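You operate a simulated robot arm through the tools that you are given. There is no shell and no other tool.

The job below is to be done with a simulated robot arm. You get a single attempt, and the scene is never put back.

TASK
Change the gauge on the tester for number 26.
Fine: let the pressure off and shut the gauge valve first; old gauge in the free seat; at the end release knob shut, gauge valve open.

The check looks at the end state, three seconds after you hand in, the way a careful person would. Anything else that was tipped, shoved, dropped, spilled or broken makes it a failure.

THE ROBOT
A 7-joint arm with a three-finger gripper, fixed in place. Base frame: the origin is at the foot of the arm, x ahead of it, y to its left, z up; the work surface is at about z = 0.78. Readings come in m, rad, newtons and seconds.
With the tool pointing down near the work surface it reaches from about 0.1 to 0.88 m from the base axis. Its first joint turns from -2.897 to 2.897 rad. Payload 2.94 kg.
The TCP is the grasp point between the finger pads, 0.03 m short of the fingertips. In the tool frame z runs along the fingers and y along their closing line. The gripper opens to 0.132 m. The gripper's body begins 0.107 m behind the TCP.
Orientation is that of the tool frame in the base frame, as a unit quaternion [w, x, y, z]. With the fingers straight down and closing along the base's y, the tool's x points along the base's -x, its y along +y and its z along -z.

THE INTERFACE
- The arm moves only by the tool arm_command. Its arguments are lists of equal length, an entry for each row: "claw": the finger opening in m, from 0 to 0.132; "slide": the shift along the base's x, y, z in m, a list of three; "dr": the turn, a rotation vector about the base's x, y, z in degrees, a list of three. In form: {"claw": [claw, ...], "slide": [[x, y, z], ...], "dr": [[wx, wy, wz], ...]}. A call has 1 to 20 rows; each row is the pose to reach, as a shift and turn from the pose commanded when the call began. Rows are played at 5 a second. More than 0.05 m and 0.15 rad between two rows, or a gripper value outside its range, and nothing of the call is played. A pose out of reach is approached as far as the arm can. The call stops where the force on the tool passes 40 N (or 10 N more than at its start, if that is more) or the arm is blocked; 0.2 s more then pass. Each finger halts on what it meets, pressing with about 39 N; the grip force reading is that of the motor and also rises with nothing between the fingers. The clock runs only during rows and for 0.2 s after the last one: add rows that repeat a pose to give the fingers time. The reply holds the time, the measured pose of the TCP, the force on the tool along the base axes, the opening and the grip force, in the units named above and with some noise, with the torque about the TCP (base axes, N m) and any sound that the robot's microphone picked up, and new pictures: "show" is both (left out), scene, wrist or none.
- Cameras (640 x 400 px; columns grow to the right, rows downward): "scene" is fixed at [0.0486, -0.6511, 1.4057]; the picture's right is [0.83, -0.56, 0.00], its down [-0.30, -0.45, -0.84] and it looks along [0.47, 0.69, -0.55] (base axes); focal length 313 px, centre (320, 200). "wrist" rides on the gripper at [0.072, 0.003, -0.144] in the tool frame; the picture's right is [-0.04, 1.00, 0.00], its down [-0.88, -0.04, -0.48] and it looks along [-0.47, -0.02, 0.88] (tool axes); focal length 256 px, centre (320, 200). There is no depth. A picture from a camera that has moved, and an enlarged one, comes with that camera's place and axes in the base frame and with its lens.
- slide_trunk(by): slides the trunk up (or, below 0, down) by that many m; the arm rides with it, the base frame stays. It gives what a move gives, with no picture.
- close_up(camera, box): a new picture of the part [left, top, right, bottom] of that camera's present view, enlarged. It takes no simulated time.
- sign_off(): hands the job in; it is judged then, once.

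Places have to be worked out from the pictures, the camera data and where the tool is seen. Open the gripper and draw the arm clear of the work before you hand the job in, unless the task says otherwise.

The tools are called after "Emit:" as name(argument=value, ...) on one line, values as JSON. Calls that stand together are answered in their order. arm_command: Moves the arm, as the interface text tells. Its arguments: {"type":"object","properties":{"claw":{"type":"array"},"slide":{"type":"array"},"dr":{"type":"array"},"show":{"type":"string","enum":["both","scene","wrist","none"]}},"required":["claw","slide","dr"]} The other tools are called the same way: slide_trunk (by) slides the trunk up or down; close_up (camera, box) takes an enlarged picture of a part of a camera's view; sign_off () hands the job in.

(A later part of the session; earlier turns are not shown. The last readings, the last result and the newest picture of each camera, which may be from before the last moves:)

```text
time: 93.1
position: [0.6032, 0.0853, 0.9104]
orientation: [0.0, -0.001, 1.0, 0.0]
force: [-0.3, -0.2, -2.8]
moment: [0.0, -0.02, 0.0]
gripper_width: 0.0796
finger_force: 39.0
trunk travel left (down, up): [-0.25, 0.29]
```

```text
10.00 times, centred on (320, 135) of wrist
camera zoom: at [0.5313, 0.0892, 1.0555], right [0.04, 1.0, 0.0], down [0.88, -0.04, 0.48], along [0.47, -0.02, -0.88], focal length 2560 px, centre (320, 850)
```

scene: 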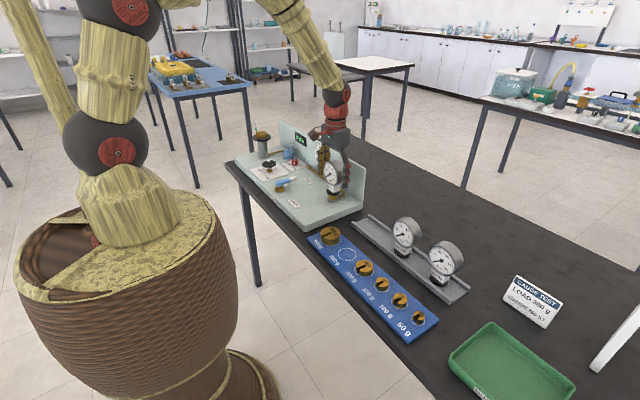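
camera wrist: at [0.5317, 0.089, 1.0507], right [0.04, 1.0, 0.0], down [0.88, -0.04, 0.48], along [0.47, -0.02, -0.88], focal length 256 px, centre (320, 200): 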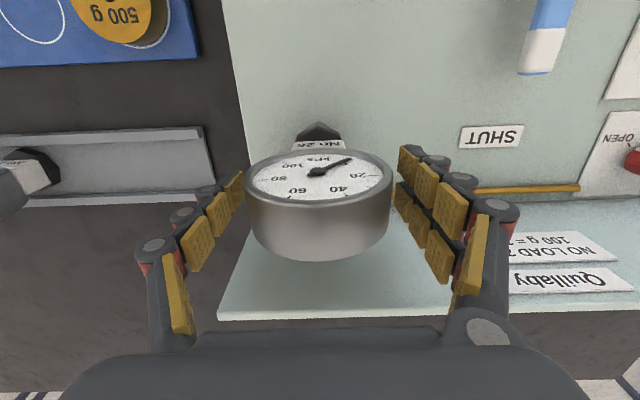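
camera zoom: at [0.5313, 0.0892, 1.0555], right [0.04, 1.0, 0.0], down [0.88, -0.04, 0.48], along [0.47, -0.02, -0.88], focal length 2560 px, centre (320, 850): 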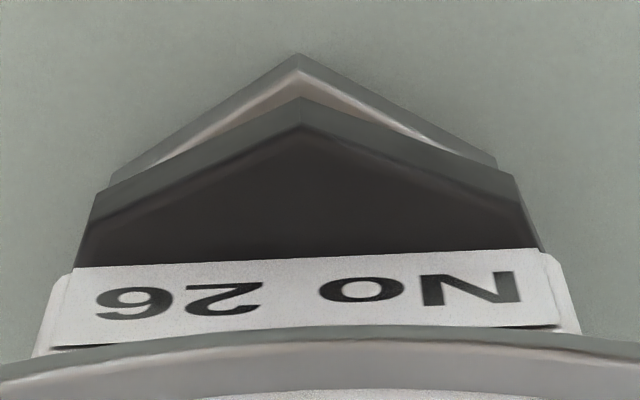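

About 5 mm of gap remains and the nut is 0.5 mm toward -y of the hex. I'll trim y by -0.7 mm and lower 2 mm.

Emit:
arm_command(claw=[0.075, 0.075, 0.075], slide=[[0, -0.0007, 0], [0, -0.0007, -0.002], [0, -0.0007, -0.002]], dr=[[0, 0, 0], [0, 0, 0], [0, 0, 0]], show="none")

Emit:
close_up(camera="wrist", box=[290, 115, 350, 155])

Emit:
close_up(camera="scene", box=[323, 183, 351, 205])

```text
time: 93.9
position: [0.604, 0.0858, 0.91]
orientation: [0.0, -0.001, 1.0, 0.0]
force: [0.4, -1.2, -2.6]
moment: [0.02, -0.01, 0.02]
gripper_width: 0.0791
finger_force: 38.7
trunk travel left (down, up): [-0.25, 0.29]
```

```text
10.00 times, centred on (320, 135) of wrist
camera zoom: at [0.5313, 0.0885, 1.0533], right [0.04, 1.0, 0.0], down [0.88, -0.04, 0.48], along [0.47, -0.02, -0.88], focal length 2560 px, centre (320, 850)
```

zoom: 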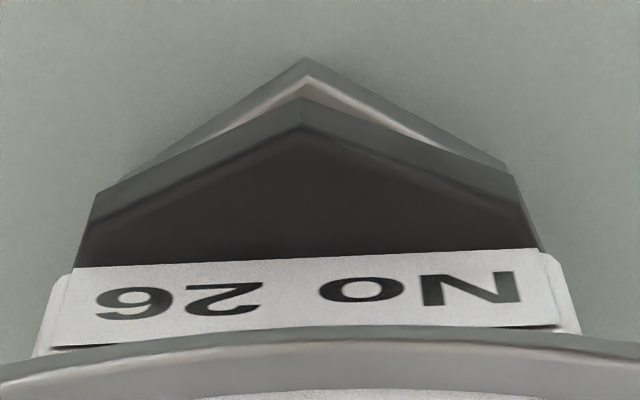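

```text
16.00 times, centred on (337, 194) of scene
camera zoom: at [0.0486, -0.6511, 1.4057], right [0.83, -0.56, 0.0], down [-0.3, -0.45, -0.84], along [0.47, 0.69, -0.55], focal length 5015 px, centre (48, 296)
```

zoom: 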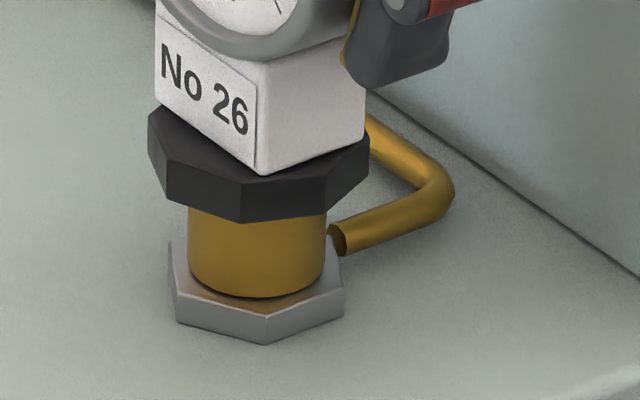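

It's well centred with a gap of about 2.4 mm and no snap. I'll lower one more millimetre.

Emit:
arm_command(claw=[0.075, 0.075], slide=[[0, 0, -0.001], [0, 0, -0.001]], dr=[[0, 0, 0], [0, 0, 0]], show="none")

Emit:
close_up(camera="scene", box=[323, 183, 351, 205])

Emit:
close_up(camera="wrist", box=[290, 115, 350, 155])

```text
time: 94.5
position: [0.6037, 0.0845, 0.9082]
orientation: [0.0, 0.0, 1.0, 0.0]
force: [-0.5, 0.3, -1.9]
moment: [0.03, -0.01, -0.03]
gripper_width: 0.0795
finger_force: 38.6
trunk travel left (down, up): [-0.25, 0.29]
```

```text
16.00 times, centred on (337, 194) of scene
camera zoom: at [0.0486, -0.6511, 1.4057], right [0.83, -0.56, 0.0], down [-0.3, -0.45, -0.84], along [0.47, 0.69, -0.55], focal length 5015 px, centre (48, 296)
```

zoom: 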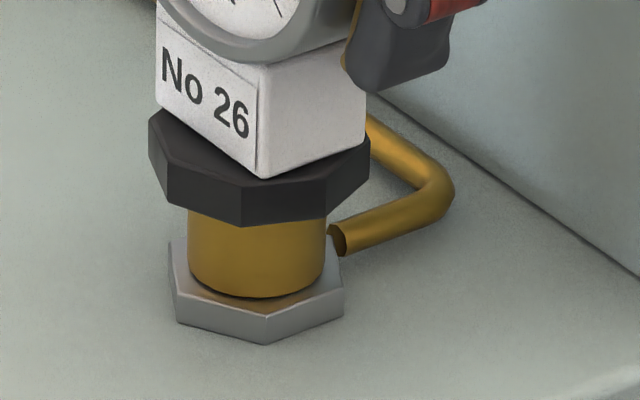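

```text
10.00 times, centred on (320, 135) of wrist
camera zoom: at [0.5315, 0.0885, 1.0523], right [0.04, 1.0, 0.0], down [0.88, -0.04, 0.47], along [0.47, -0.02, -0.88], focal length 2560 px, centre (320, 850)
```

zoom: 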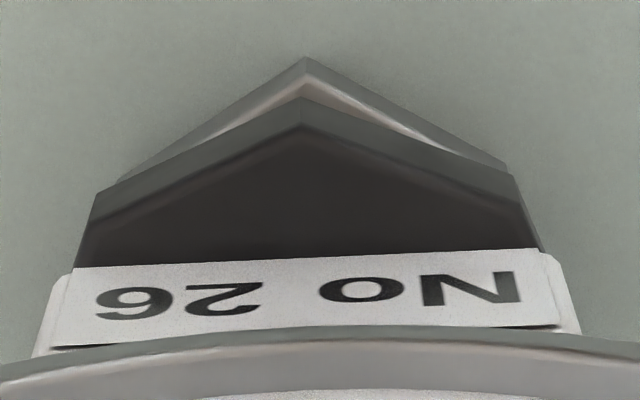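

The gap is about 1.3 mm and only the gauge's weight is on the tool. I'll let go so it drops onto the seat.

Emit:
arm_command(claw=[0.105, 0.105, 0.105, 0.105, 0.105], slide=[[0, 0, 0], [0, 0, 0], [0, 0, 0], [0, 0, 0], [0, 0, 0]], dr=[[0, 0, 0], [0, 0, 0], [0, 0, 0], [0, 0, 0], [0, 0, 0]], show="none")

Emit:
close_up(camera="scene", box=[323, 183, 351, 205])

Emit:
close_up(camera="wrist", box=[230, 100, 410, 270])

```text
time: 95.7
position: [0.6029, 0.0849, 0.9089]
orientation: [0.001, -0.001, 1.0, 0.0]
force: [0.2, -0.4, -0.4]
moment: [0.01, 0.01, -0.04]
gripper_width: 0.1051
finger_force: 0.1
trunk travel left (down, up): [-0.25, 0.29]
```

```text
16.00 times, centred on (337, 194) of scene
camera zoom: at [0.0486, -0.6511, 1.4057], right [0.83, -0.56, 0.0], down [-0.3, -0.45, -0.84], along [0.47, 0.69, -0.55], focal length 5015 px, centre (48, 296)
```

zoom: 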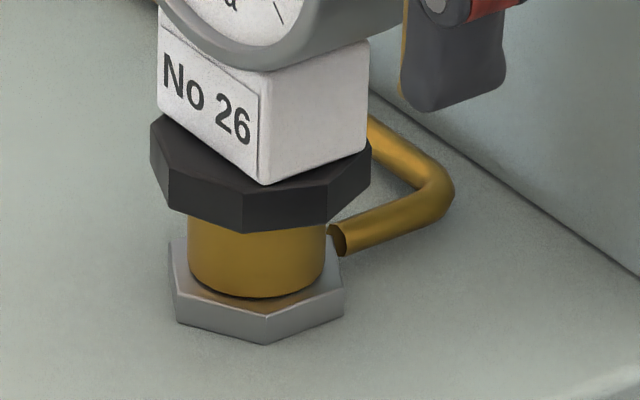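

```text
2.35 times, centred on (320, 185) of wrist
camera zoom: at [0.5314, 0.0885, 1.0525], right [0.04, 1.0, 0.0], down [0.88, -0.04, 0.48], along [0.47, -0.02, -0.88], focal length 602 px, centre (320, 235)
```

zoom: 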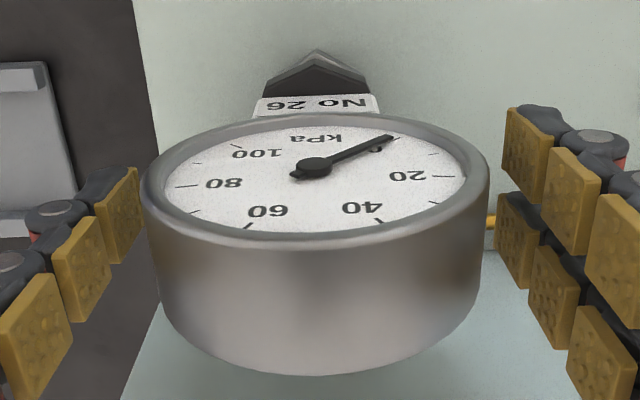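

It settled upright, about 0.8 mm off centre, but with no snap, so it also needs a light press. It has been lifted clear since the last release, so a press from the top should latch it without any grip load. I'll rise, close, and turn 90° as before.

Emit:
arm_command(claw=[0.105, 0.105, 0.105, 0.105, 0.08, 0.05, 0.02, 0.0, 0.0, 0.0, 0.0, 0.0, 0.0, 0.0, 0.0, 0.0, 0.0, 0.0], slide=[[0, 0, 0.02], [0, 0, 0.05], [0, 0, 0.09], [0, 0, 0.13], [0, 0, 0.13], [0, 0, 0.13], [0, 0, 0.13], [0, 0, 0.13], [0, 0, 0.13], [0, 0, 0.13], [0, 0, 0.13], [0, 0, 0.13], [0, 0, 0.13], [0, 0, 0.13], [0, 0, 0.13], [0, 0, 0.13], [0, 0, 0.11], [0, 0, 0.09]], dr=[[0, 0, 0], [0, 0, 0], [0, 0, 0], [0, 0, 0], [0, 0, 7.5], [0, 0, 15], [0, 0, 22.5], [0, 0, 30], [0, 0, 37.5], [0, 0, 45], [0, 0, 52.5], [0, 0, 60], [0, 0, 67.5], [0, 0, 75], [0, 0, 82.5], [0, 0, 90], [0, 0, 90], [0, 0, 90]])

Emit:
close_up(camera="wrist", box=[230, 80, 410, 250])

Emit:
close_up(camera="scene", box=[300, 125, 370, 205])

```text
time: 99.5
position: [0.6047, 0.0859, 0.9992]
orientation: [0.0, 0.708, -0.706, 0.0]
force: [-0.6, -0.3, 0.0]
moment: [-0.01, 0.01, 0.0]
gripper_width: 0.0
finger_force: 29.1
trunk travel left (down, up): [-0.25, 0.29]
camera wrist: at [0.6015, 0.0132, 1.1419], right [-1.0, 0.04, 0.0], down [0.04, 0.88, 0.48], along [0.02, 0.47, -0.88], focal length 256 px, centre (320, 200)
```

scene: 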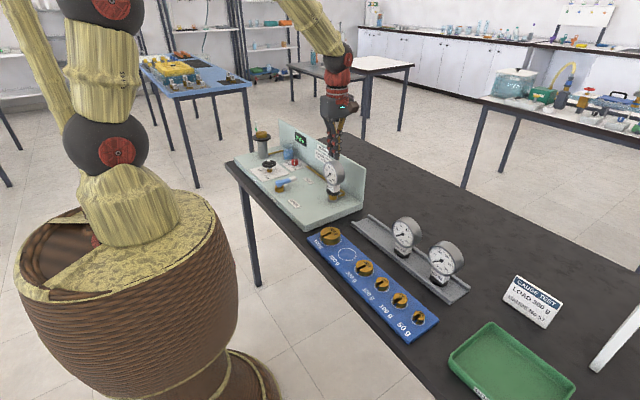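
wrist: 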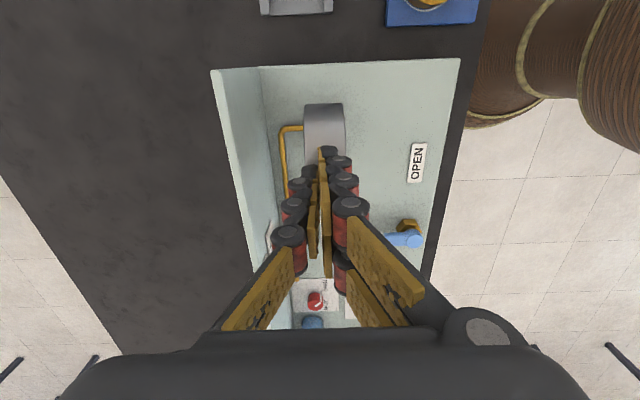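

```text
2.35 times, centred on (320, 165) of wrist
camera zoom: at [0.6015, 0.0132, 1.1419], right [-1.0, 0.04, 0.0], down [0.04, 0.88, 0.48], along [0.02, 0.47, -0.88], focal length 602 px, centre (320, 282)
```

zoom: 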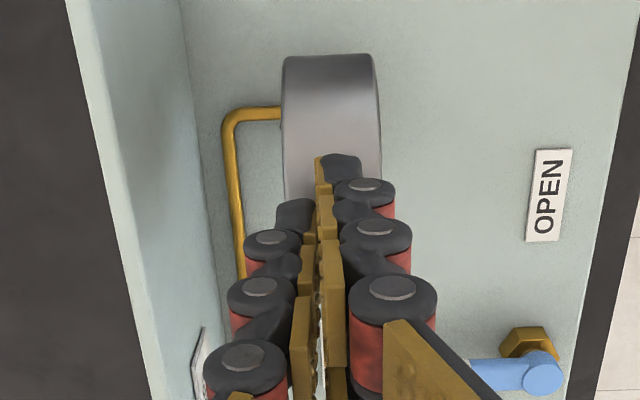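

```text
5.00 times, centred on (335, 165) of scene
camera zoom: at [0.0486, -0.6511, 1.4057], right [0.83, -0.56, 0.0], down [-0.3, -0.45, -0.84], along [0.47, 0.69, -0.55], focal length 1567 px, centre (245, 375)
```

zoom: 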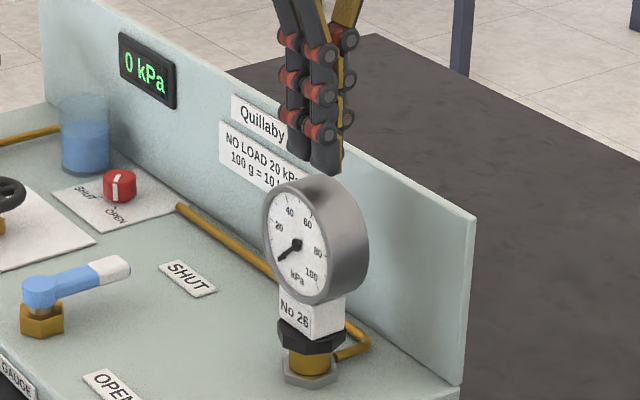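

I'll shift 3 mm toward -x over the dial centre and press down slowly, up to roughly 20-25 N.

Emit:
arm_command(claw=[0, 0, 0, 0, 0, 0, 0, 0, 0, 0], slide=[[-0.0015, 0, -0.003], [-0.003, 0, -0.007], [-0.003, 0, -0.01], [-0.003, 0, -0.013], [-0.003, 0, -0.0145], [-0.003, 0, -0.0155], [-0.003, 0, -0.0162], [-0.003, 0, -0.0168], [-0.003, 0, -0.0174], [-0.003, 0, -0.0174]], dr=[[0, 0, 0], [0, 0, 0], [0, 0, 0], [0, 0, 0], [0, 0, 0], [0, 0, 0], [0, 0, 0], [0, 0, 0], [0, 0, 0], [0, 0, 0]], show="none")

Emit:
close_up(camera="scene", box=[300, 125, 370, 205])

```text
time: 101.7
position: [0.6018, 0.0873, 0.9828]
orientation: [-0.001, 0.707, -0.707, 0.001]
force: [0.3, 2.7, 16.3]
moment: [0.03, -0.01, -0.01]
gripper_width: 0.0063
finger_force: 28.8
trunk travel left (down, up): [-0.25, 0.29]
heard: snap
```

```text
5.00 times, centred on (335, 165) of scene
camera zoom: at [0.0486, -0.6511, 1.4057], right [0.83, -0.56, 0.0], down [-0.3, -0.45, -0.84], along [0.47, 0.69, -0.55], focal length 1567 px, centre (245, 375)
```

zoom: 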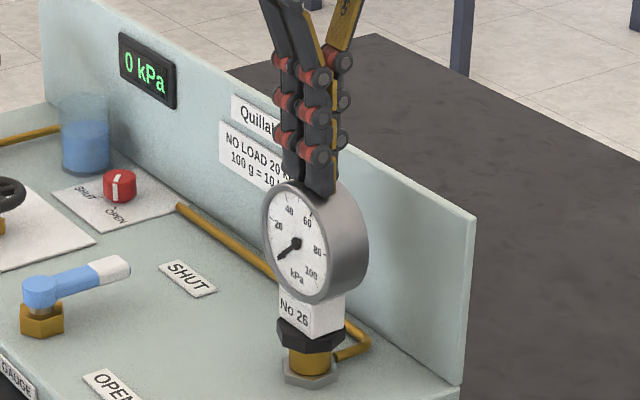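

It snapped under the press. Next I'll rise straight up, slowly at first.

Emit:
arm_command(claw=[0, 0, 0, 0, 0, 0, 0], slide=[[0, 0, 0.001], [0, 0, 0.002], [0, 0, 0.003], [0, 0, 0.006], [0, 0, 0.015], [0, 0, 0.03], [0, 0, 0.03]], dr=[[0, 0, 0], [0, 0, 0], [0, 0, 0], [0, 0, 0], [0, 0, 0], [0, 0, 0], [0, 0, 0]])

Emit:
close_up(camera="scene", box=[323, 183, 351, 205])

Emit:
close_up(camera="scene", box=[260, 155, 360, 220])

```text
time: 103.3
position: [0.6002, 0.0841, 1.0122]
orientation: [0.0, 0.708, -0.707, 0.0]
force: [0.1, 0.2, -1.5]
moment: [0.0, 0.0, -0.02]
gripper_width: 0.0002
finger_force: 28.3
trunk travel left (down, up): [-0.25, 0.29]
heard: snap
camera wrist: at [0.5976, 0.0133, 1.1559], right [-1.0, 0.04, 0.0], down [0.04, 0.88, 0.48], along [0.02, 0.47, -0.88], focal length 256 px, centre (320, 200)
```

scene: 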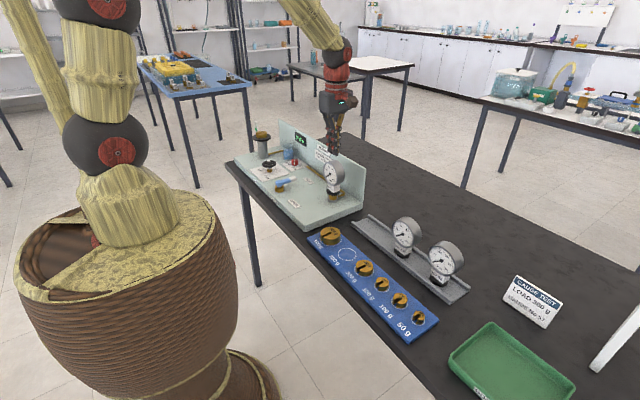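
wrist: 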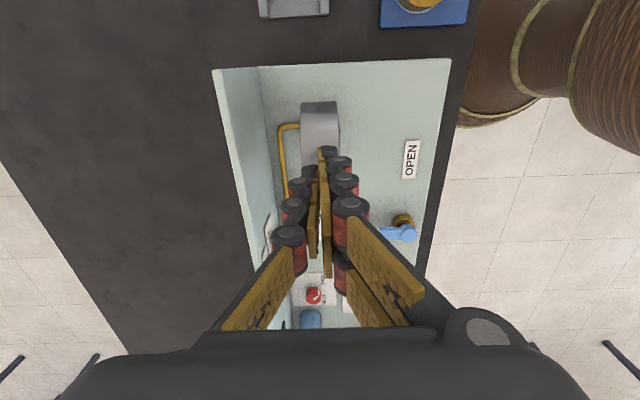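

```text
16.00 times, centred on (337, 194) of scene
camera zoom: at [0.0486, -0.6511, 1.4057], right [0.83, -0.56, 0.0], down [-0.3, -0.45, -0.84], along [0.47, 0.69, -0.55], focal length 5015 px, centre (48, 296)
```

zoom: 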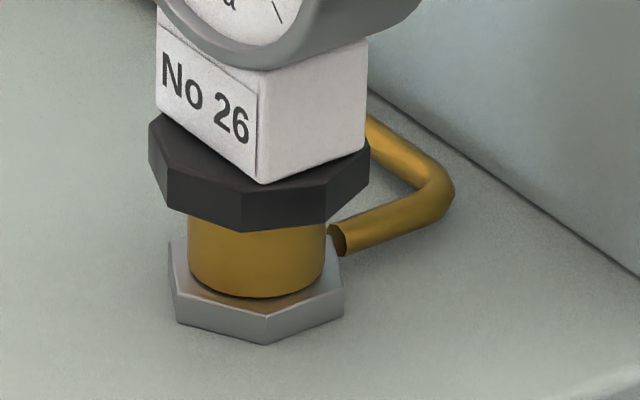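

```text
6.15 times, centred on (310, 188) of scene
camera zoom: at [0.0486, -0.6511, 1.4057], right [0.83, -0.56, 0.0], down [-0.3, -0.45, -0.84], along [0.47, 0.69, -0.55], focal length 1929 px, centre (382, 277)
```

zoom: 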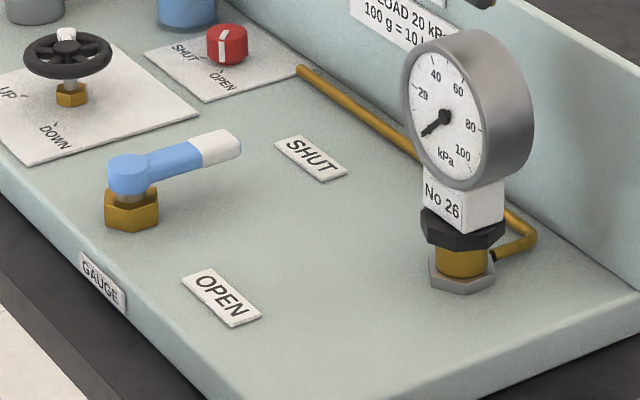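

It snapped again when I unloaded. I think the latch catches while the joint is compressed and the rebound then breaks it, so I was pressing too hard (16 N). The fix is to lift it clear to re-arm, set it down, then press in tiny steps and stop at the first snap. I'll turn the tool back first.

Emit:
arm_command(claw=[0.0, 0.02, 0.04, 0.06, 0.08, 0.1, 0.105, 0.105, 0.105, 0.105, 0.105, 0.105, 0.105], slide=[[0, 0, 0.01], [0, 0, 0.02], [0, 0, 0.03], [0, 0, 0.03], [0, 0, 0.03], [0, 0, 0.03], [0, 0, 0.03], [0, 0, 0.03], [0, 0, 0.03], [0, 0, 0.03], [0.001, 0, 0.03], [0.003, 0, 0.03], [0.003, 0, 0.03]], dr=[[0, 0, -7.5], [0, 0, -15], [0, 0, -22.5], [0, 0, -30], [0, 0, -37.5], [0, 0, -45], [0, 0, -52.5], [0, 0, -60], [0, 0, -67.5], [0, 0, -75], [0, 0, -82.5], [0, 0, -90], [0, 0, -90]], show="none")

Emit:
arm_command(claw=[0.105, 0.105, 0.105, 0.105, 0.105, 0.105], slide=[[0, 0, -0.04], [0, 0, -0.08], [0, 0, -0.11], [0, 0, -0.13], [0, 0, -0.135], [0, 0, -0.135]], dr=[[0, 0, 0], [0, 0, 0], [0, 0, 0], [0, 0, 0], [0, 0, 0], [0, 0, 0]], show="wrist")

Emit:
close_up(camera="wrist", box=[230, 100, 410, 270])

```text
time: 106.1
position: [0.6039, 0.0849, 1.042]
orientation: [0.001, -0.001, 1.0, 0.0]
force: [0.4, 0.7, -0.6]
moment: [0.02, -0.01, 0.02]
gripper_width: 0.1052
finger_force: 0.1
trunk travel left (down, up): [-0.25, 0.29]
```

```text
time: 107.5
position: [0.6031, 0.0859, 0.9077]
orientation: [0.001, -0.001, 1.0, 0.0]
force: [0.7, 0.5, 0.0]
moment: [0.05, 0.02, 0.04]
gripper_width: 0.1049
finger_force: 0.0
trunk travel left (down, up): [-0.25, 0.29]
camera wrist: at [0.5316, 0.0901, 1.0513], right [0.04, 1.0, 0.0], down [0.88, -0.04, 0.48], along [0.48, -0.02, -0.88], focal length 256 px, centre (320, 200)
```

wrist: 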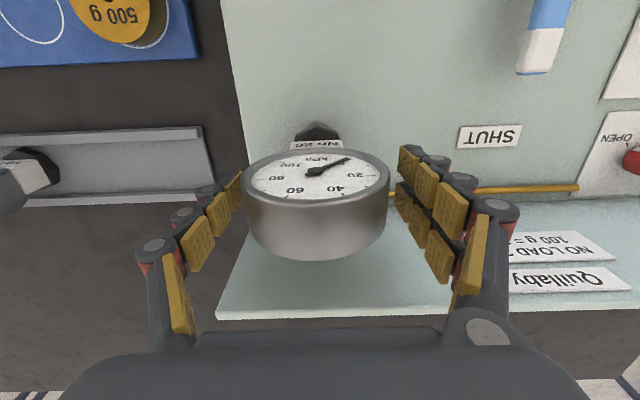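

```text
2.35 times, centred on (320, 185) of wrist
camera zoom: at [0.5316, 0.0901, 1.0513], right [0.04, 1.0, 0.0], down [0.88, -0.04, 0.48], along [0.48, -0.02, -0.88], focal length 602 px, centre (320, 235)
```

zoom: 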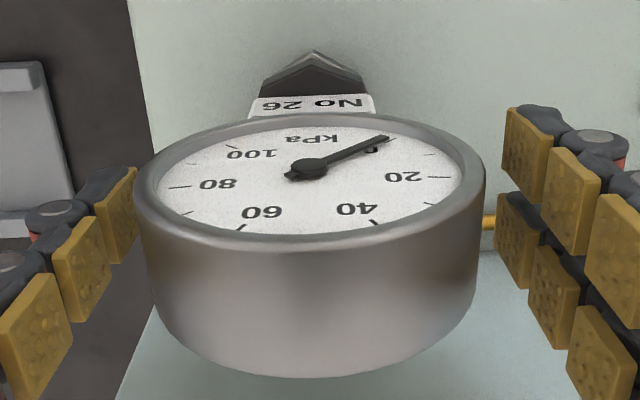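

The gauge is 1.4 mm toward -y of my grip. I'll shift, close on it, lift 45 mm, and lower to about 3 mm above the seat.

Emit:
arm_command(claw=[0.105, 0.105, 0.095, 0.087, 0.08, 0.075, 0.075, 0.075], slide=[[0, -0.0014, 0], [0, -0.0014, 0], [0, -0.0014, 0], [0, -0.0014, 0], [0, -0.0014, 0], [0, -0.0014, 0], [0, -0.0014, 0], [0, -0.0014, 0]], dr=[[0, 0, 0], [0, 0, 0], [0, 0, 0], [0, 0, 0], [0, 0, 0], [0, 0, 0], [0, 0, 0], [0, 0, 0]], show="none")

Emit:
arm_command(claw=[0.075, 0.075, 0.075, 0.075, 0.075, 0.075, 0.075, 0.075], slide=[[0, 0, 0.01], [0, 0, 0.025], [0, 0, 0.045], [0, 0, 0.045], [0, 0, 0.03], [0, 0, 0.015], [0, 0, 0.005], [0, 0, 0.005]], dr=[[0, 0, 0], [0, 0, 0], [0, 0, 0], [0, 0, 0], [0, 0, 0], [0, 0, 0], [0, 0, 0], [0, 0, 0]], show="none")

Emit:
close_up(camera="wrist", box=[290, 115, 350, 155])

Emit:
close_up(camera="scene", box=[323, 183, 351, 205])

```text
time: 109.3
position: [0.6043, 0.0856, 0.9079]
orientation: [0.0, 0.0, 1.0, 0.0]
force: [0.6, 0.6, 1.5]
moment: [0.04, 0.03, 0.0]
gripper_width: 0.0795
finger_force: 39.5
trunk travel left (down, up): [-0.25, 0.29]
```

```text
time: 111.1
position: [0.6034, 0.0839, 0.9125]
orientation: [0.0, 0.0, 1.0, 0.0]
force: [0.5, 0.9, -1.9]
moment: [-0.02, 0.0, 0.03]
gripper_width: 0.0792
finger_force: 38.9
trunk travel left (down, up): [-0.25, 0.29]
```

```text
10.00 times, centred on (320, 135) of wrist
camera zoom: at [0.5309, 0.0868, 1.0559], right [0.04, 1.0, 0.0], down [0.88, -0.04, 0.48], along [0.47, -0.02, -0.88], focal length 2560 px, centre (320, 850)
```

zoom: 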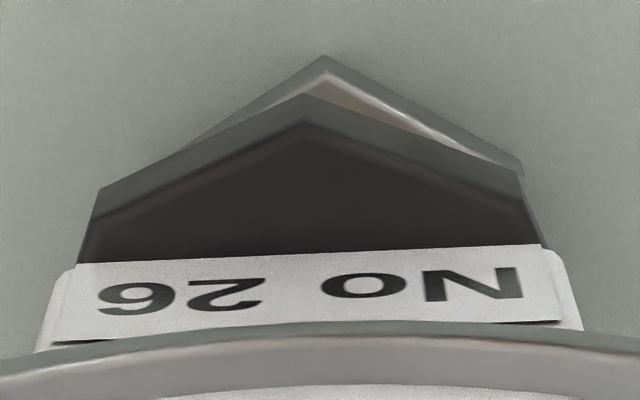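

```text
16.00 times, centred on (337, 194) of scene
camera zoom: at [0.0486, -0.6511, 1.4057], right [0.83, -0.56, 0.0], down [-0.3, -0.45, -0.84], along [0.47, 0.69, -0.55], focal length 5015 px, centre (48, 296)
```

zoom: 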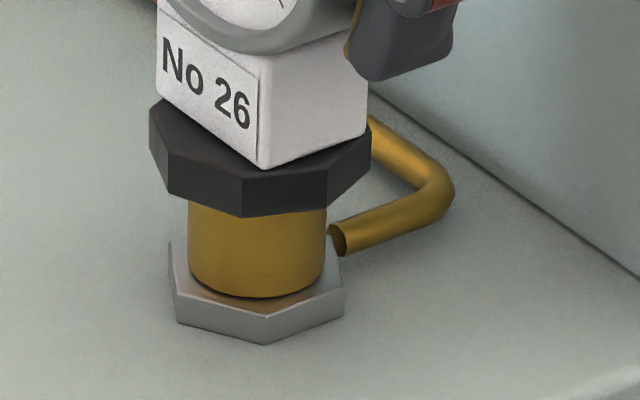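

The nut is now about 1.7 mm toward +y of the hex because the arm drifted, so I'll shift +1.5 mm in y and check.

Emit:
arm_command(claw=[0.075, 0.075, 0.075], slide=[[0, 0.0015, 0], [0, 0.0015, -0.001], [0, 0.0015, -0.001]], dr=[[0, 0, 0], [0, 0, 0], [0, 0, 0]], show="none")

Emit:
close_up(camera="wrist", box=[290, 115, 350, 155])

Emit:
close_up(camera="scene", box=[323, 183, 351, 205])

```text
time: 111.9
position: [0.6036, 0.0845, 0.9114]
orientation: [0.0, -0.001, 1.0, 0.0]
force: [-0.1, 0.0, -2.8]
moment: [-0.04, 0.0, 0.02]
gripper_width: 0.0793
finger_force: 38.7
trunk travel left (down, up): [-0.25, 0.29]
```

```text
10.00 times, centred on (320, 135) of wrist
camera zoom: at [0.5311, 0.0885, 1.0552], right [0.04, 1.0, 0.0], down [0.88, -0.04, 0.47], along [0.47, -0.02, -0.88], focal length 2560 px, centre (320, 850)
```

zoom: 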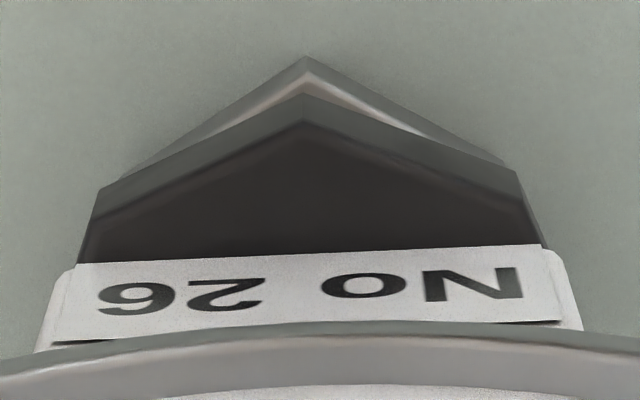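

```text
16.00 times, centred on (337, 194) of scene
camera zoom: at [0.0486, -0.6511, 1.4057], right [0.83, -0.56, 0.0], down [-0.3, -0.45, -0.84], along [0.47, 0.69, -0.55], focal length 5015 px, centre (48, 296)
```

zoom: 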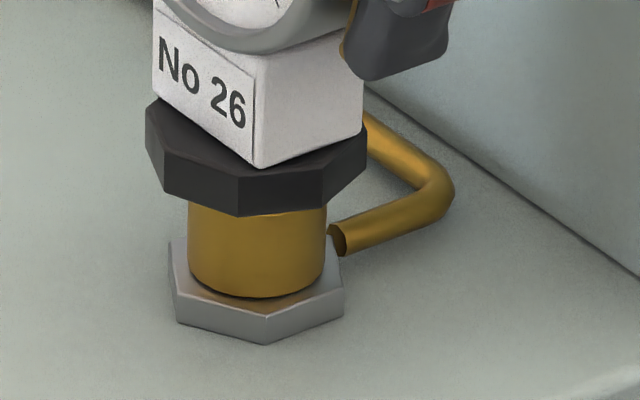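

It's centred in both views with about 3.5 mm of gap. I'll lower 2.3 mm and release so it settles on the seat.

Emit:
arm_command(claw=[0.075, 0.075, 0.075, 0.105, 0.105, 0.105, 0.105], slide=[[0, 0, -0.0012], [0, 0, -0.0023], [0, 0, -0.0023], [0, 0, -0.0023], [0, 0, -0.0023], [0, 0, -0.0023], [0, 0, -0.0023]], dr=[[0, 0, 0], [0, 0, 0], [0, 0, 0], [0, 0, 0], [0, 0, 0], [0, 0, 0], [0, 0, 0]], show="none")

Emit:
close_up(camera="wrist", box=[290, 115, 350, 155])

Emit:
close_up(camera="scene", box=[323, 183, 351, 205])

```text
time: 113.5
position: [0.6034, 0.0836, 0.9088]
orientation: [0.0, 0.0, 1.0, 0.001]
force: [-0.8, -0.9, 0.6]
moment: [-0.02, -0.03, -0.01]
gripper_width: 0.1049
finger_force: 0.0
trunk travel left (down, up): [-0.25, 0.29]
```

```text
10.00 times, centred on (320, 135) of wrist
camera zoom: at [0.5314, 0.0884, 1.0531], right [0.04, 1.0, 0.0], down [0.88, -0.04, 0.48], along [0.47, -0.02, -0.88], focal length 2560 px, centre (320, 850)
```

zoom: 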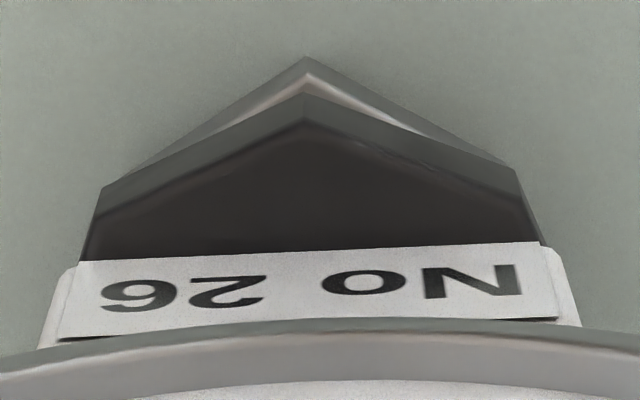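

```text
16.00 times, centred on (337, 194) of scene
camera zoom: at [0.0486, -0.6511, 1.4057], right [0.83, -0.56, 0.0], down [-0.3, -0.45, -0.84], along [0.47, 0.69, -0.55], focal length 5015 px, centre (48, 296)
```

zoom: 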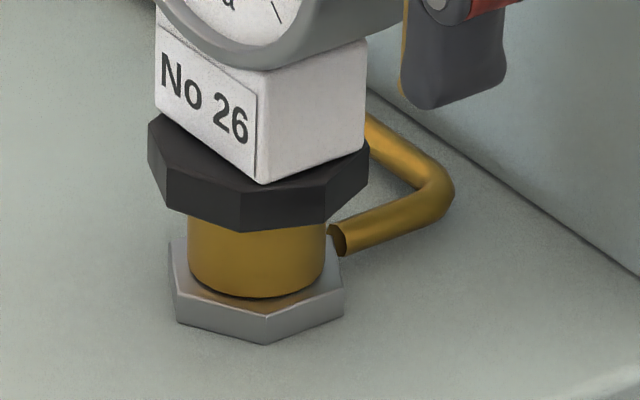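

It rests centred with no snap yet. I'll rise, close, and come down to just above the dial's top.

Emit:
arm_command(claw=[0.105, 0.105, 0.105, 0.105, 0.08, 0.05, 0.02, 0.0, 0.0, 0.0, 0.0, 0.0, 0.0], slide=[[0, 0, 0.02], [0, 0, 0.05], [0, 0, 0.09], [0, 0, 0.12], [0, 0, 0.12], [0, 0, 0.12], [0, 0, 0.12], [0, 0, 0.12], [0, 0, 0.12], [0, 0, 0.11], [0, 0, 0.095], [0, 0, 0.08], [0, 0, 0.08]], dr=[[0, 0, 0], [0, 0, 0], [0, 0, 0], [0, 0, 0], [0, 0, 0], [0, 0, 0], [0, 0, 0], [0, 0, 0], [0, 0, 0], [0, 0, 0], [0, 0, 0], [0, 0, 0], [0, 0, 0]], show="wrist")

Emit:
close_up(camera="scene", box=[300, 125, 370, 205])

```text
time: 116.3
position: [0.6042, 0.0854, 0.9894]
orientation: [0.0, -0.001, 1.0, 0.0]
force: [0.0, 0.2, 0.5]
moment: [-0.02, 0.03, -0.01]
gripper_width: 0.0002
finger_force: 24.4
trunk travel left (down, up): [-0.25, 0.29]
camera wrist: at [0.5305, 0.0889, 1.1329], right [0.04, 1.0, 0.0], down [0.88, -0.04, 0.48], along [0.47, -0.02, -0.88], focal length 256 px, centre (320, 200)
```

wrist: 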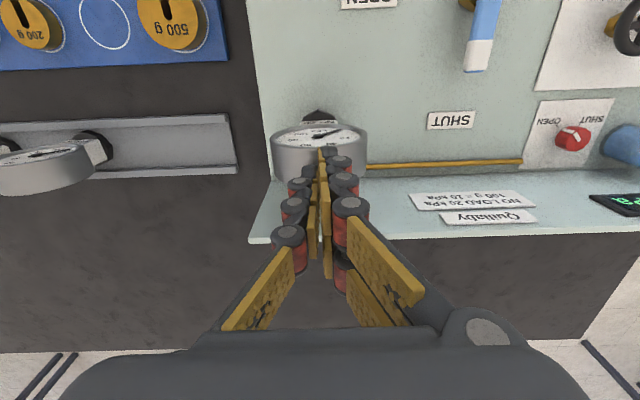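

```text
5.00 times, centred on (335, 165) of scene
camera zoom: at [0.0486, -0.6511, 1.4057], right [0.83, -0.56, 0.0], down [-0.3, -0.45, -0.84], along [0.47, 0.69, -0.55], focal length 1567 px, centre (245, 375)
```

zoom: 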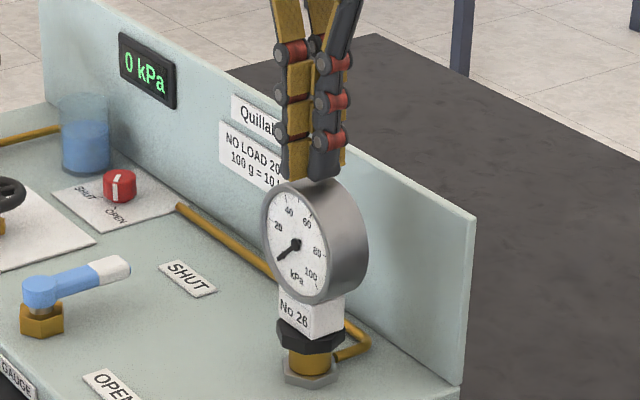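

The fingertips are about 5 mm above the dial. I'll shift 2 mm toward -x over the dial centre and go down 4.5 mm.

Emit:
arm_command(claw=[0, 0, 0, 0], slide=[[-0.002, 0, -0.002], [-0.002, 0, -0.0035], [-0.002, 0, -0.0045], [-0.002, 0, -0.0045]], dr=[[0, 0, 0], [0, 0, 0], [0, 0, 0], [0, 0, 0]], show="none")

Emit:
arm_command(claw=[0, 0], slide=[[0, 0, -0.0006], [0, 0, -0.0006]], dr=[[0, 0, 0], [0, 0, 0]], show="none")

```text
time: 117.3
position: [0.6009, 0.0851, 0.9845]
orientation: [-0.001, -0.001, 1.0, 0.0]
force: [-0.3, 0.4, -0.7]
moment: [0.0, 0.01, 0.03]
gripper_width: 0.0
finger_force: 28.5
trunk travel left (down, up): [-0.25, 0.29]
```

```text
time: 117.9
position: [0.6007, 0.0856, 0.9832]
orientation: [0.0, -0.001, 1.0, 0.0]
force: [0.1, 0.2, -0.7]
moment: [-0.02, 0.01, 0.01]
gripper_width: 0.0
finger_force: 28.8
trunk travel left (down, up): [-0.25, 0.29]
```

No contact yet, so I'll keep going down in 0.5 mm steps, checking after each one.

Emit:
arm_command(claw=[0, 0], slide=[[0, 0, -0.0005], [0, 0, -0.0005]], dr=[[0, 0, 0], [0, 0, 0]], show="none")

```text
time: 118.5
position: [0.601, 0.0843, 0.9835]
orientation: [0.0, -0.001, 1.0, 0.0]
force: [-0.6, 0.3, 0.2]
moment: [-0.01, 0.02, 0.03]
gripper_width: 0.0061
finger_force: 28.5
trunk travel left (down, up): [-0.25, 0.29]
```

The width reading shows first touch with almost no force. I'll take another 0.4 mm.

Emit:
arm_command(claw=[0, 0], slide=[[0, 0, -0.0004], [0, 0, -0.0004]], dr=[[0, 0, 0], [0, 0, 0]], show="none")

```text
time: 119.1
position: [0.602, 0.0857, 0.9843]
orientation: [0.001, -0.001, 1.0, -0.001]
force: [0.0, 1.3, 12.6]
moment: [0.04, 0.08, 0.0]
gripper_width: 0.0061
finger_force: 28.8
trunk travel left (down, up): [-0.25, 0.29]
heard: snap
```

It snapped at 12.6 N. I'll unload in very small steps to see whether it holds.

Emit:
arm_command(claw=[0, 0], slide=[[0, 0, 0.0003], [0, 0, 0.0003]], dr=[[0, 0, 0], [0, 0, 0]], show="none")

Emit:
close_up(camera="scene", box=[323, 183, 351, 205])

```text
time: 119.7
position: [0.6023, 0.085, 0.9844]
orientation: [0.0, 0.0, 1.0, 0.001]
force: [2.2, 0.2, 12.6]
moment: [0.02, -0.01, -0.03]
gripper_width: 0.006
finger_force: 29.5
trunk travel left (down, up): [-0.25, 0.29]
```

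```text
16.00 times, centred on (337, 194) of scene
camera zoom: at [0.0486, -0.6511, 1.4057], right [0.83, -0.56, 0.0], down [-0.3, -0.45, -0.84], along [0.47, 0.69, -0.55], focal length 5015 px, centre (48, 296)
```

zoom: 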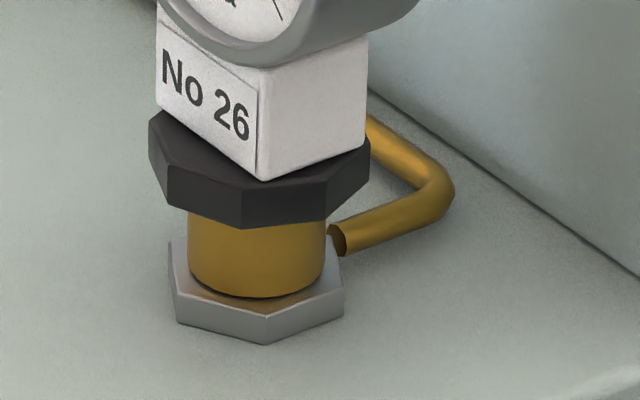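

The gauge now sits about 0.7 mm higher than when loose, so the latch is holding it. I'll continue unloading 0.3 mm at a time.

Emit:
arm_command(claw=[0, 0], slide=[[0, 0, 0.0003], [0, 0, 0.0003]], dr=[[0, 0, 0], [0, 0, 0]], show="none")

```text
time: 120.3
position: [0.6022, 0.0854, 0.9829]
orientation: [0.0, -0.001, 1.0, 0.0]
force: [5.9, -1.6, 14.0]
moment: [0.0, -0.11, 0.04]
gripper_width: 0.006
finger_force: 28.2
trunk travel left (down, up): [-0.25, 0.29]
```

The force isn't falling, and x is growing slightly, as if the gauge were creeping. I'll hold still and watch.

Emit:
arm_command(claw=[0], slide=[[0, 0, 0.0002]], dr=[[0, 0, 0]], show="none")

Emit:
close_up(camera="scene", box=[323, 183, 351, 205])

Emit:
close_up(camera="scene", box=[315, 155, 355, 205])

```text
time: 120.7
position: [0.6022, 0.0845, 0.9842]
orientation: [0.0, -0.001, 1.0, 0.0]
force: [6.8, -1.2, 11.3]
moment: [0.03, -0.16, 0.0]
gripper_width: 0.006
finger_force: 28.6
trunk travel left (down, up): [-0.25, 0.29]
```

```text
16.00 times, centred on (337, 194) of scene
camera zoom: at [0.0486, -0.6511, 1.4057], right [0.83, -0.56, 0.0], down [-0.3, -0.45, -0.84], along [0.47, 0.69, -0.55], focal length 5015 px, centre (48, 296)
```

zoom: 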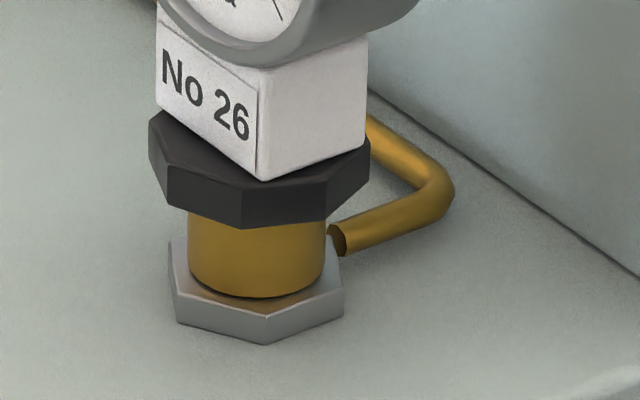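

```text
8.00 times, centred on (335, 180) of scene
camera zoom: at [0.0486, -0.6511, 1.4057], right [0.83, -0.56, 0.0], down [-0.3, -0.45, -0.84], along [0.47, 0.69, -0.55], focal length 2507 px, centre (200, 360)
```

zoom: 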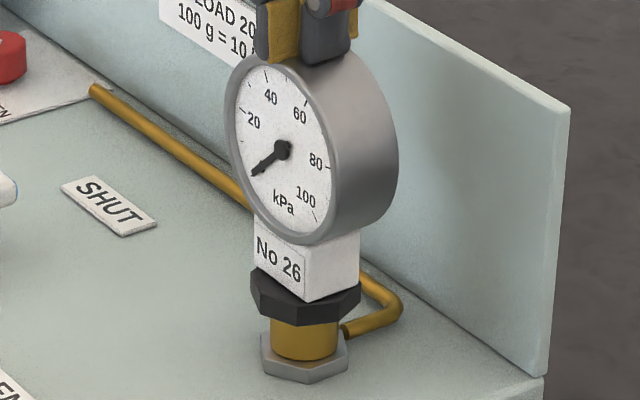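

The gauge is holding steady in the pictures. The fingers read 6 mm open, so they may be pinching the dial's crown, and raising them could pull the gauge off. I'll relieve the x load, then open the fingers sideways off the curved top instead of lifting.

Emit:
arm_command(claw=[0], slide=[[0.0006, 0, 0]], dr=[[0, 0, 0]], show="none")

```text
time: 121.1
position: [0.6029, 0.0851, 0.9844]
orientation: [0.0, -0.001, 1.0, -0.001]
force: [2.5, -0.3, 12.6]
moment: [0.02, -0.07, -0.02]
gripper_width: 0.006
finger_force: 28.3
trunk travel left (down, up): [-0.25, 0.29]
```

The x load is down to 2.5 N. I'll trim a touch more and open the fingers in place.

Emit:
arm_command(claw=[0.0, 0.02, 0.04, 0.06, 0.06], slide=[[0.0003, 0, 0], [0.0003, 0, 0], [0.0003, 0, 0], [0.0003, 0, 0], [0.0003, 0, 0]], dr=[[0, 0, 0], [0, 0, 0], [0, 0, 0], [0, 0, 0], [0, 0, 0]], show="none")

Emit:
close_up(camera="scene", box=[323, 183, 351, 205])

Emit:
close_up(camera="scene", box=[315, 145, 355, 205])

```text
time: 122.3
position: [0.6009, 0.0858, 0.983]
orientation: [-0.001, -0.002, 1.0, 0.0]
force: [0.5, 0.9, -0.4]
moment: [0.03, 0.01, -0.02]
gripper_width: 0.06
finger_force: 0.1
trunk travel left (down, up): [-0.25, 0.29]
```

```text
16.00 times, centred on (337, 194) of scene
camera zoom: at [0.0486, -0.6511, 1.4057], right [0.83, -0.56, 0.0], down [-0.3, -0.45, -0.84], along [0.47, 0.69, -0.55], focal length 5015 px, centre (48, 296)
```

zoom: 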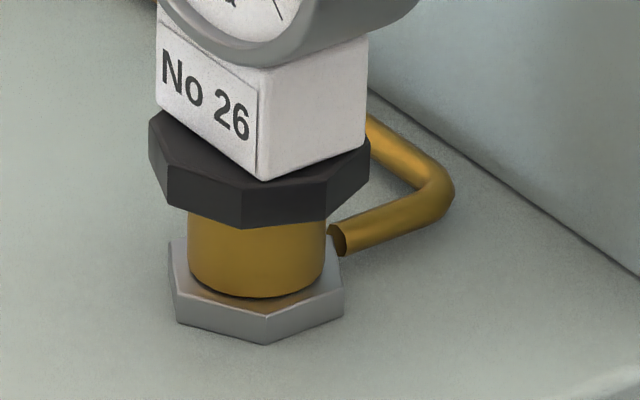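

```text
6.67 times, centred on (335, 175) of scene
camera zoom: at [0.0486, -0.6511, 1.4057], right [0.83, -0.56, 0.0], down [-0.3, -0.45, -0.84], along [0.47, 0.69, -0.55], focal length 2090 px, centre (220, 367)
```

zoom: 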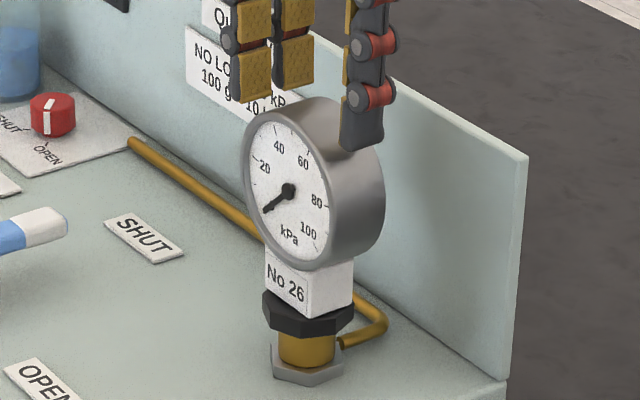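

No snap this time. The fingers are free and the gauge stayed at its latched height. I'll raise the arm straight up, clear.

Emit:
arm_command(claw=[0.06, 0.06, 0.06, 0.06, 0.06], slide=[[0, 0, 0.005], [0, 0, 0.02], [0, 0, 0.05], [0, 0, 0.08], [0, 0, 0.08]], dr=[[0, 0, 0], [0, 0, 0], [0, 0, 0], [0, 0, 0], [0, 0, 0]])

Emit:
close_up(camera="scene", box=[260, 155, 360, 220])

Emit:
close_up(camera="scene", box=[360, 195, 480, 310])

```text
time: 123.5
position: [0.6031, 0.0857, 1.0656]
orientation: [-0.001, -0.001, 1.0, 0.0]
force: [-0.3, -0.4, -0.8]
moment: [0.0, -0.01, 0.02]
gripper_width: 0.06
finger_force: 0.1
trunk travel left (down, up): [-0.25, 0.29]
camera wrist: at [0.5304, 0.0887, 1.2088], right [0.04, 1.0, 0.0], down [0.88, -0.04, 0.47], along [0.47, -0.02, -0.88], focal length 256 px, centre (320, 200)
```

scene: 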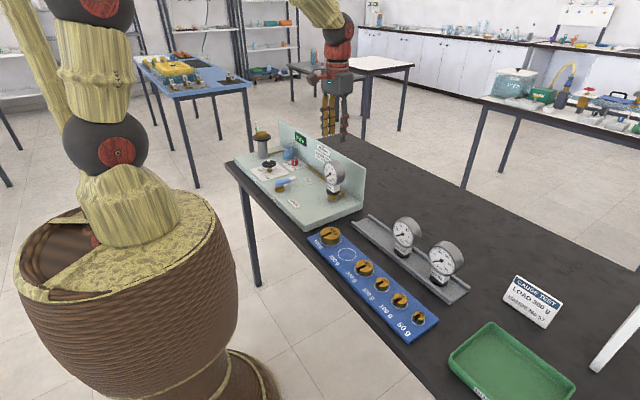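
wrist: 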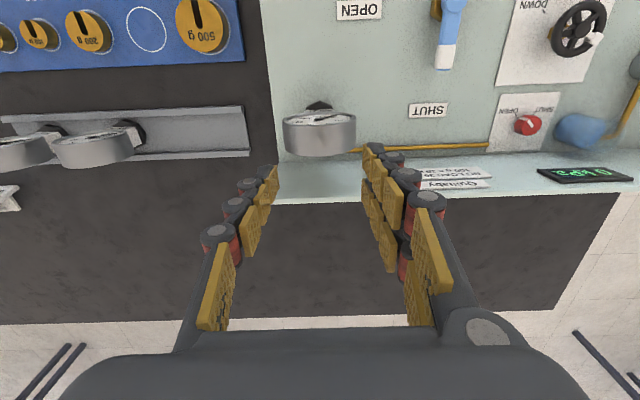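

```text
6.15 times, centred on (310, 188) of scene
camera zoom: at [0.0486, -0.6511, 1.4057], right [0.83, -0.56, 0.0], down [-0.3, -0.45, -0.84], along [0.47, 0.69, -0.55], focal length 1929 px, centre (382, 277)
```

zoom: 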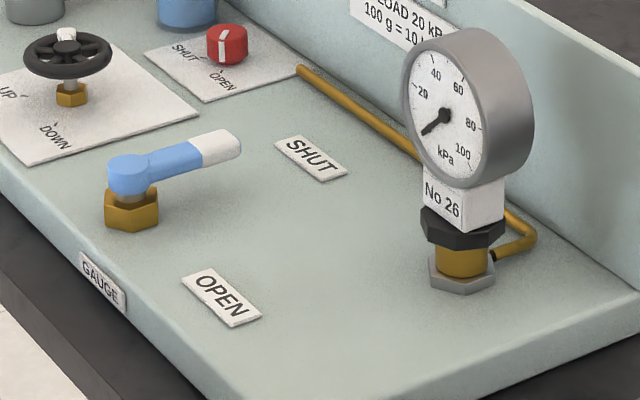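

```text
3.48 times, centred on (420, 252) of scene
camera zoom: at [0.0486, -0.6511, 1.4057], right [0.83, -0.56, 0.0], down [-0.3, -0.45, -0.84], along [0.47, 0.69, -0.55], focal length 1090 px, centre (-28, 17)
```

zoom: 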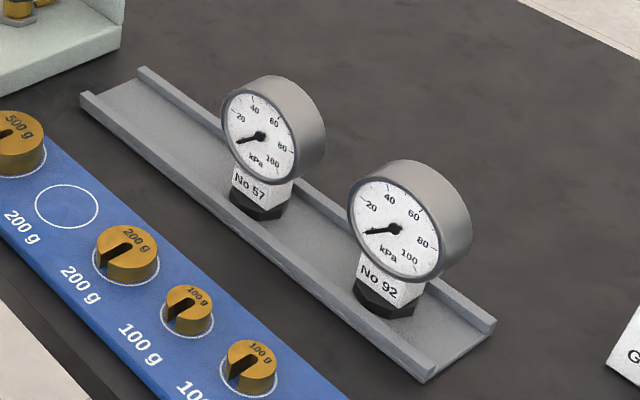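

No 26 is latched and sits just like No 57 did at the start, and No 57 stands in the middle rack seat. Next is the release knob, so I'll go over it with the tool turned +45°.

Emit:
arm_command(claw=[0.06, 0.06, 0.055, 0.055, 0.055, 0.055, 0.055, 0.055, 0.055, 0.055], slide=[[0, 0.04, 0], [0.003, 0.08, 0], [0.006, 0.12, 0], [0.009, 0.16, 0], [0.012, 0.2, 0], [0.016, 0.24, -0.02], [0.021, 0.28, -0.05], [0.021, 0.303, -0.09], [0.021, 0.303, -0.125], [0.021, 0.303, -0.125]], dr=[[0, 0, 0], [0, 0, 7.5], [0, 0, 15], [0, 0, 22.5], [0, 0, 30], [0, 0, 37.5], [0, 0, 45], [0, 0, 45], [0, 0, 45], [0, 0, 45]])

Emit:
close_up(camera="wrist", box=[220, 60, 460, 210])

Emit:
close_up(camera="scene", box=[240, 100, 360, 210])

```text
refused: row 7 steps farther than a row can; nothing moved
```

```text
2.67 times, centred on (340, 135) of wrist
camera zoom: at [0.5304, 0.0887, 1.2088], right [0.04, 1.0, 0.0], down [0.88, -0.04, 0.47], along [0.47, -0.02, -0.88], focal length 683 px, centre (267, 373)
```

zoom: 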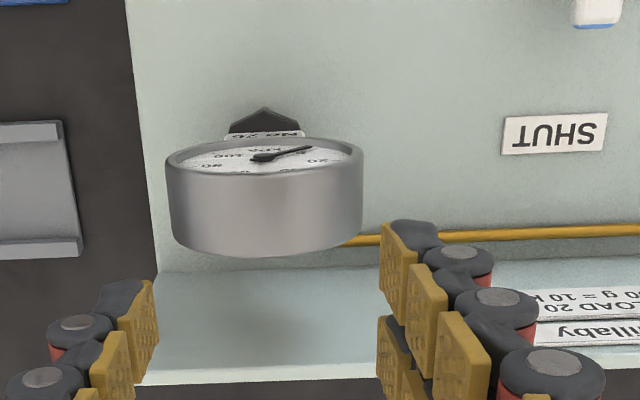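

```text
3.64 times, centred on (300, 155) of scene
camera zoom: at [0.0486, -0.6511, 1.4057], right [0.83, -0.56, 0.0], down [-0.3, -0.45, -0.84], along [0.47, 0.69, -0.55], focal length 1140 px, centre (393, 364)
```

zoom: 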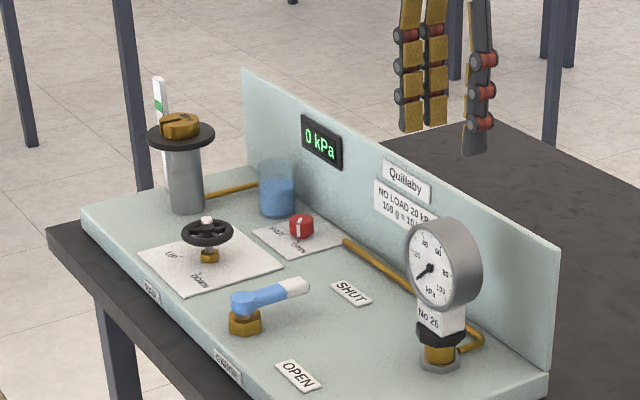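

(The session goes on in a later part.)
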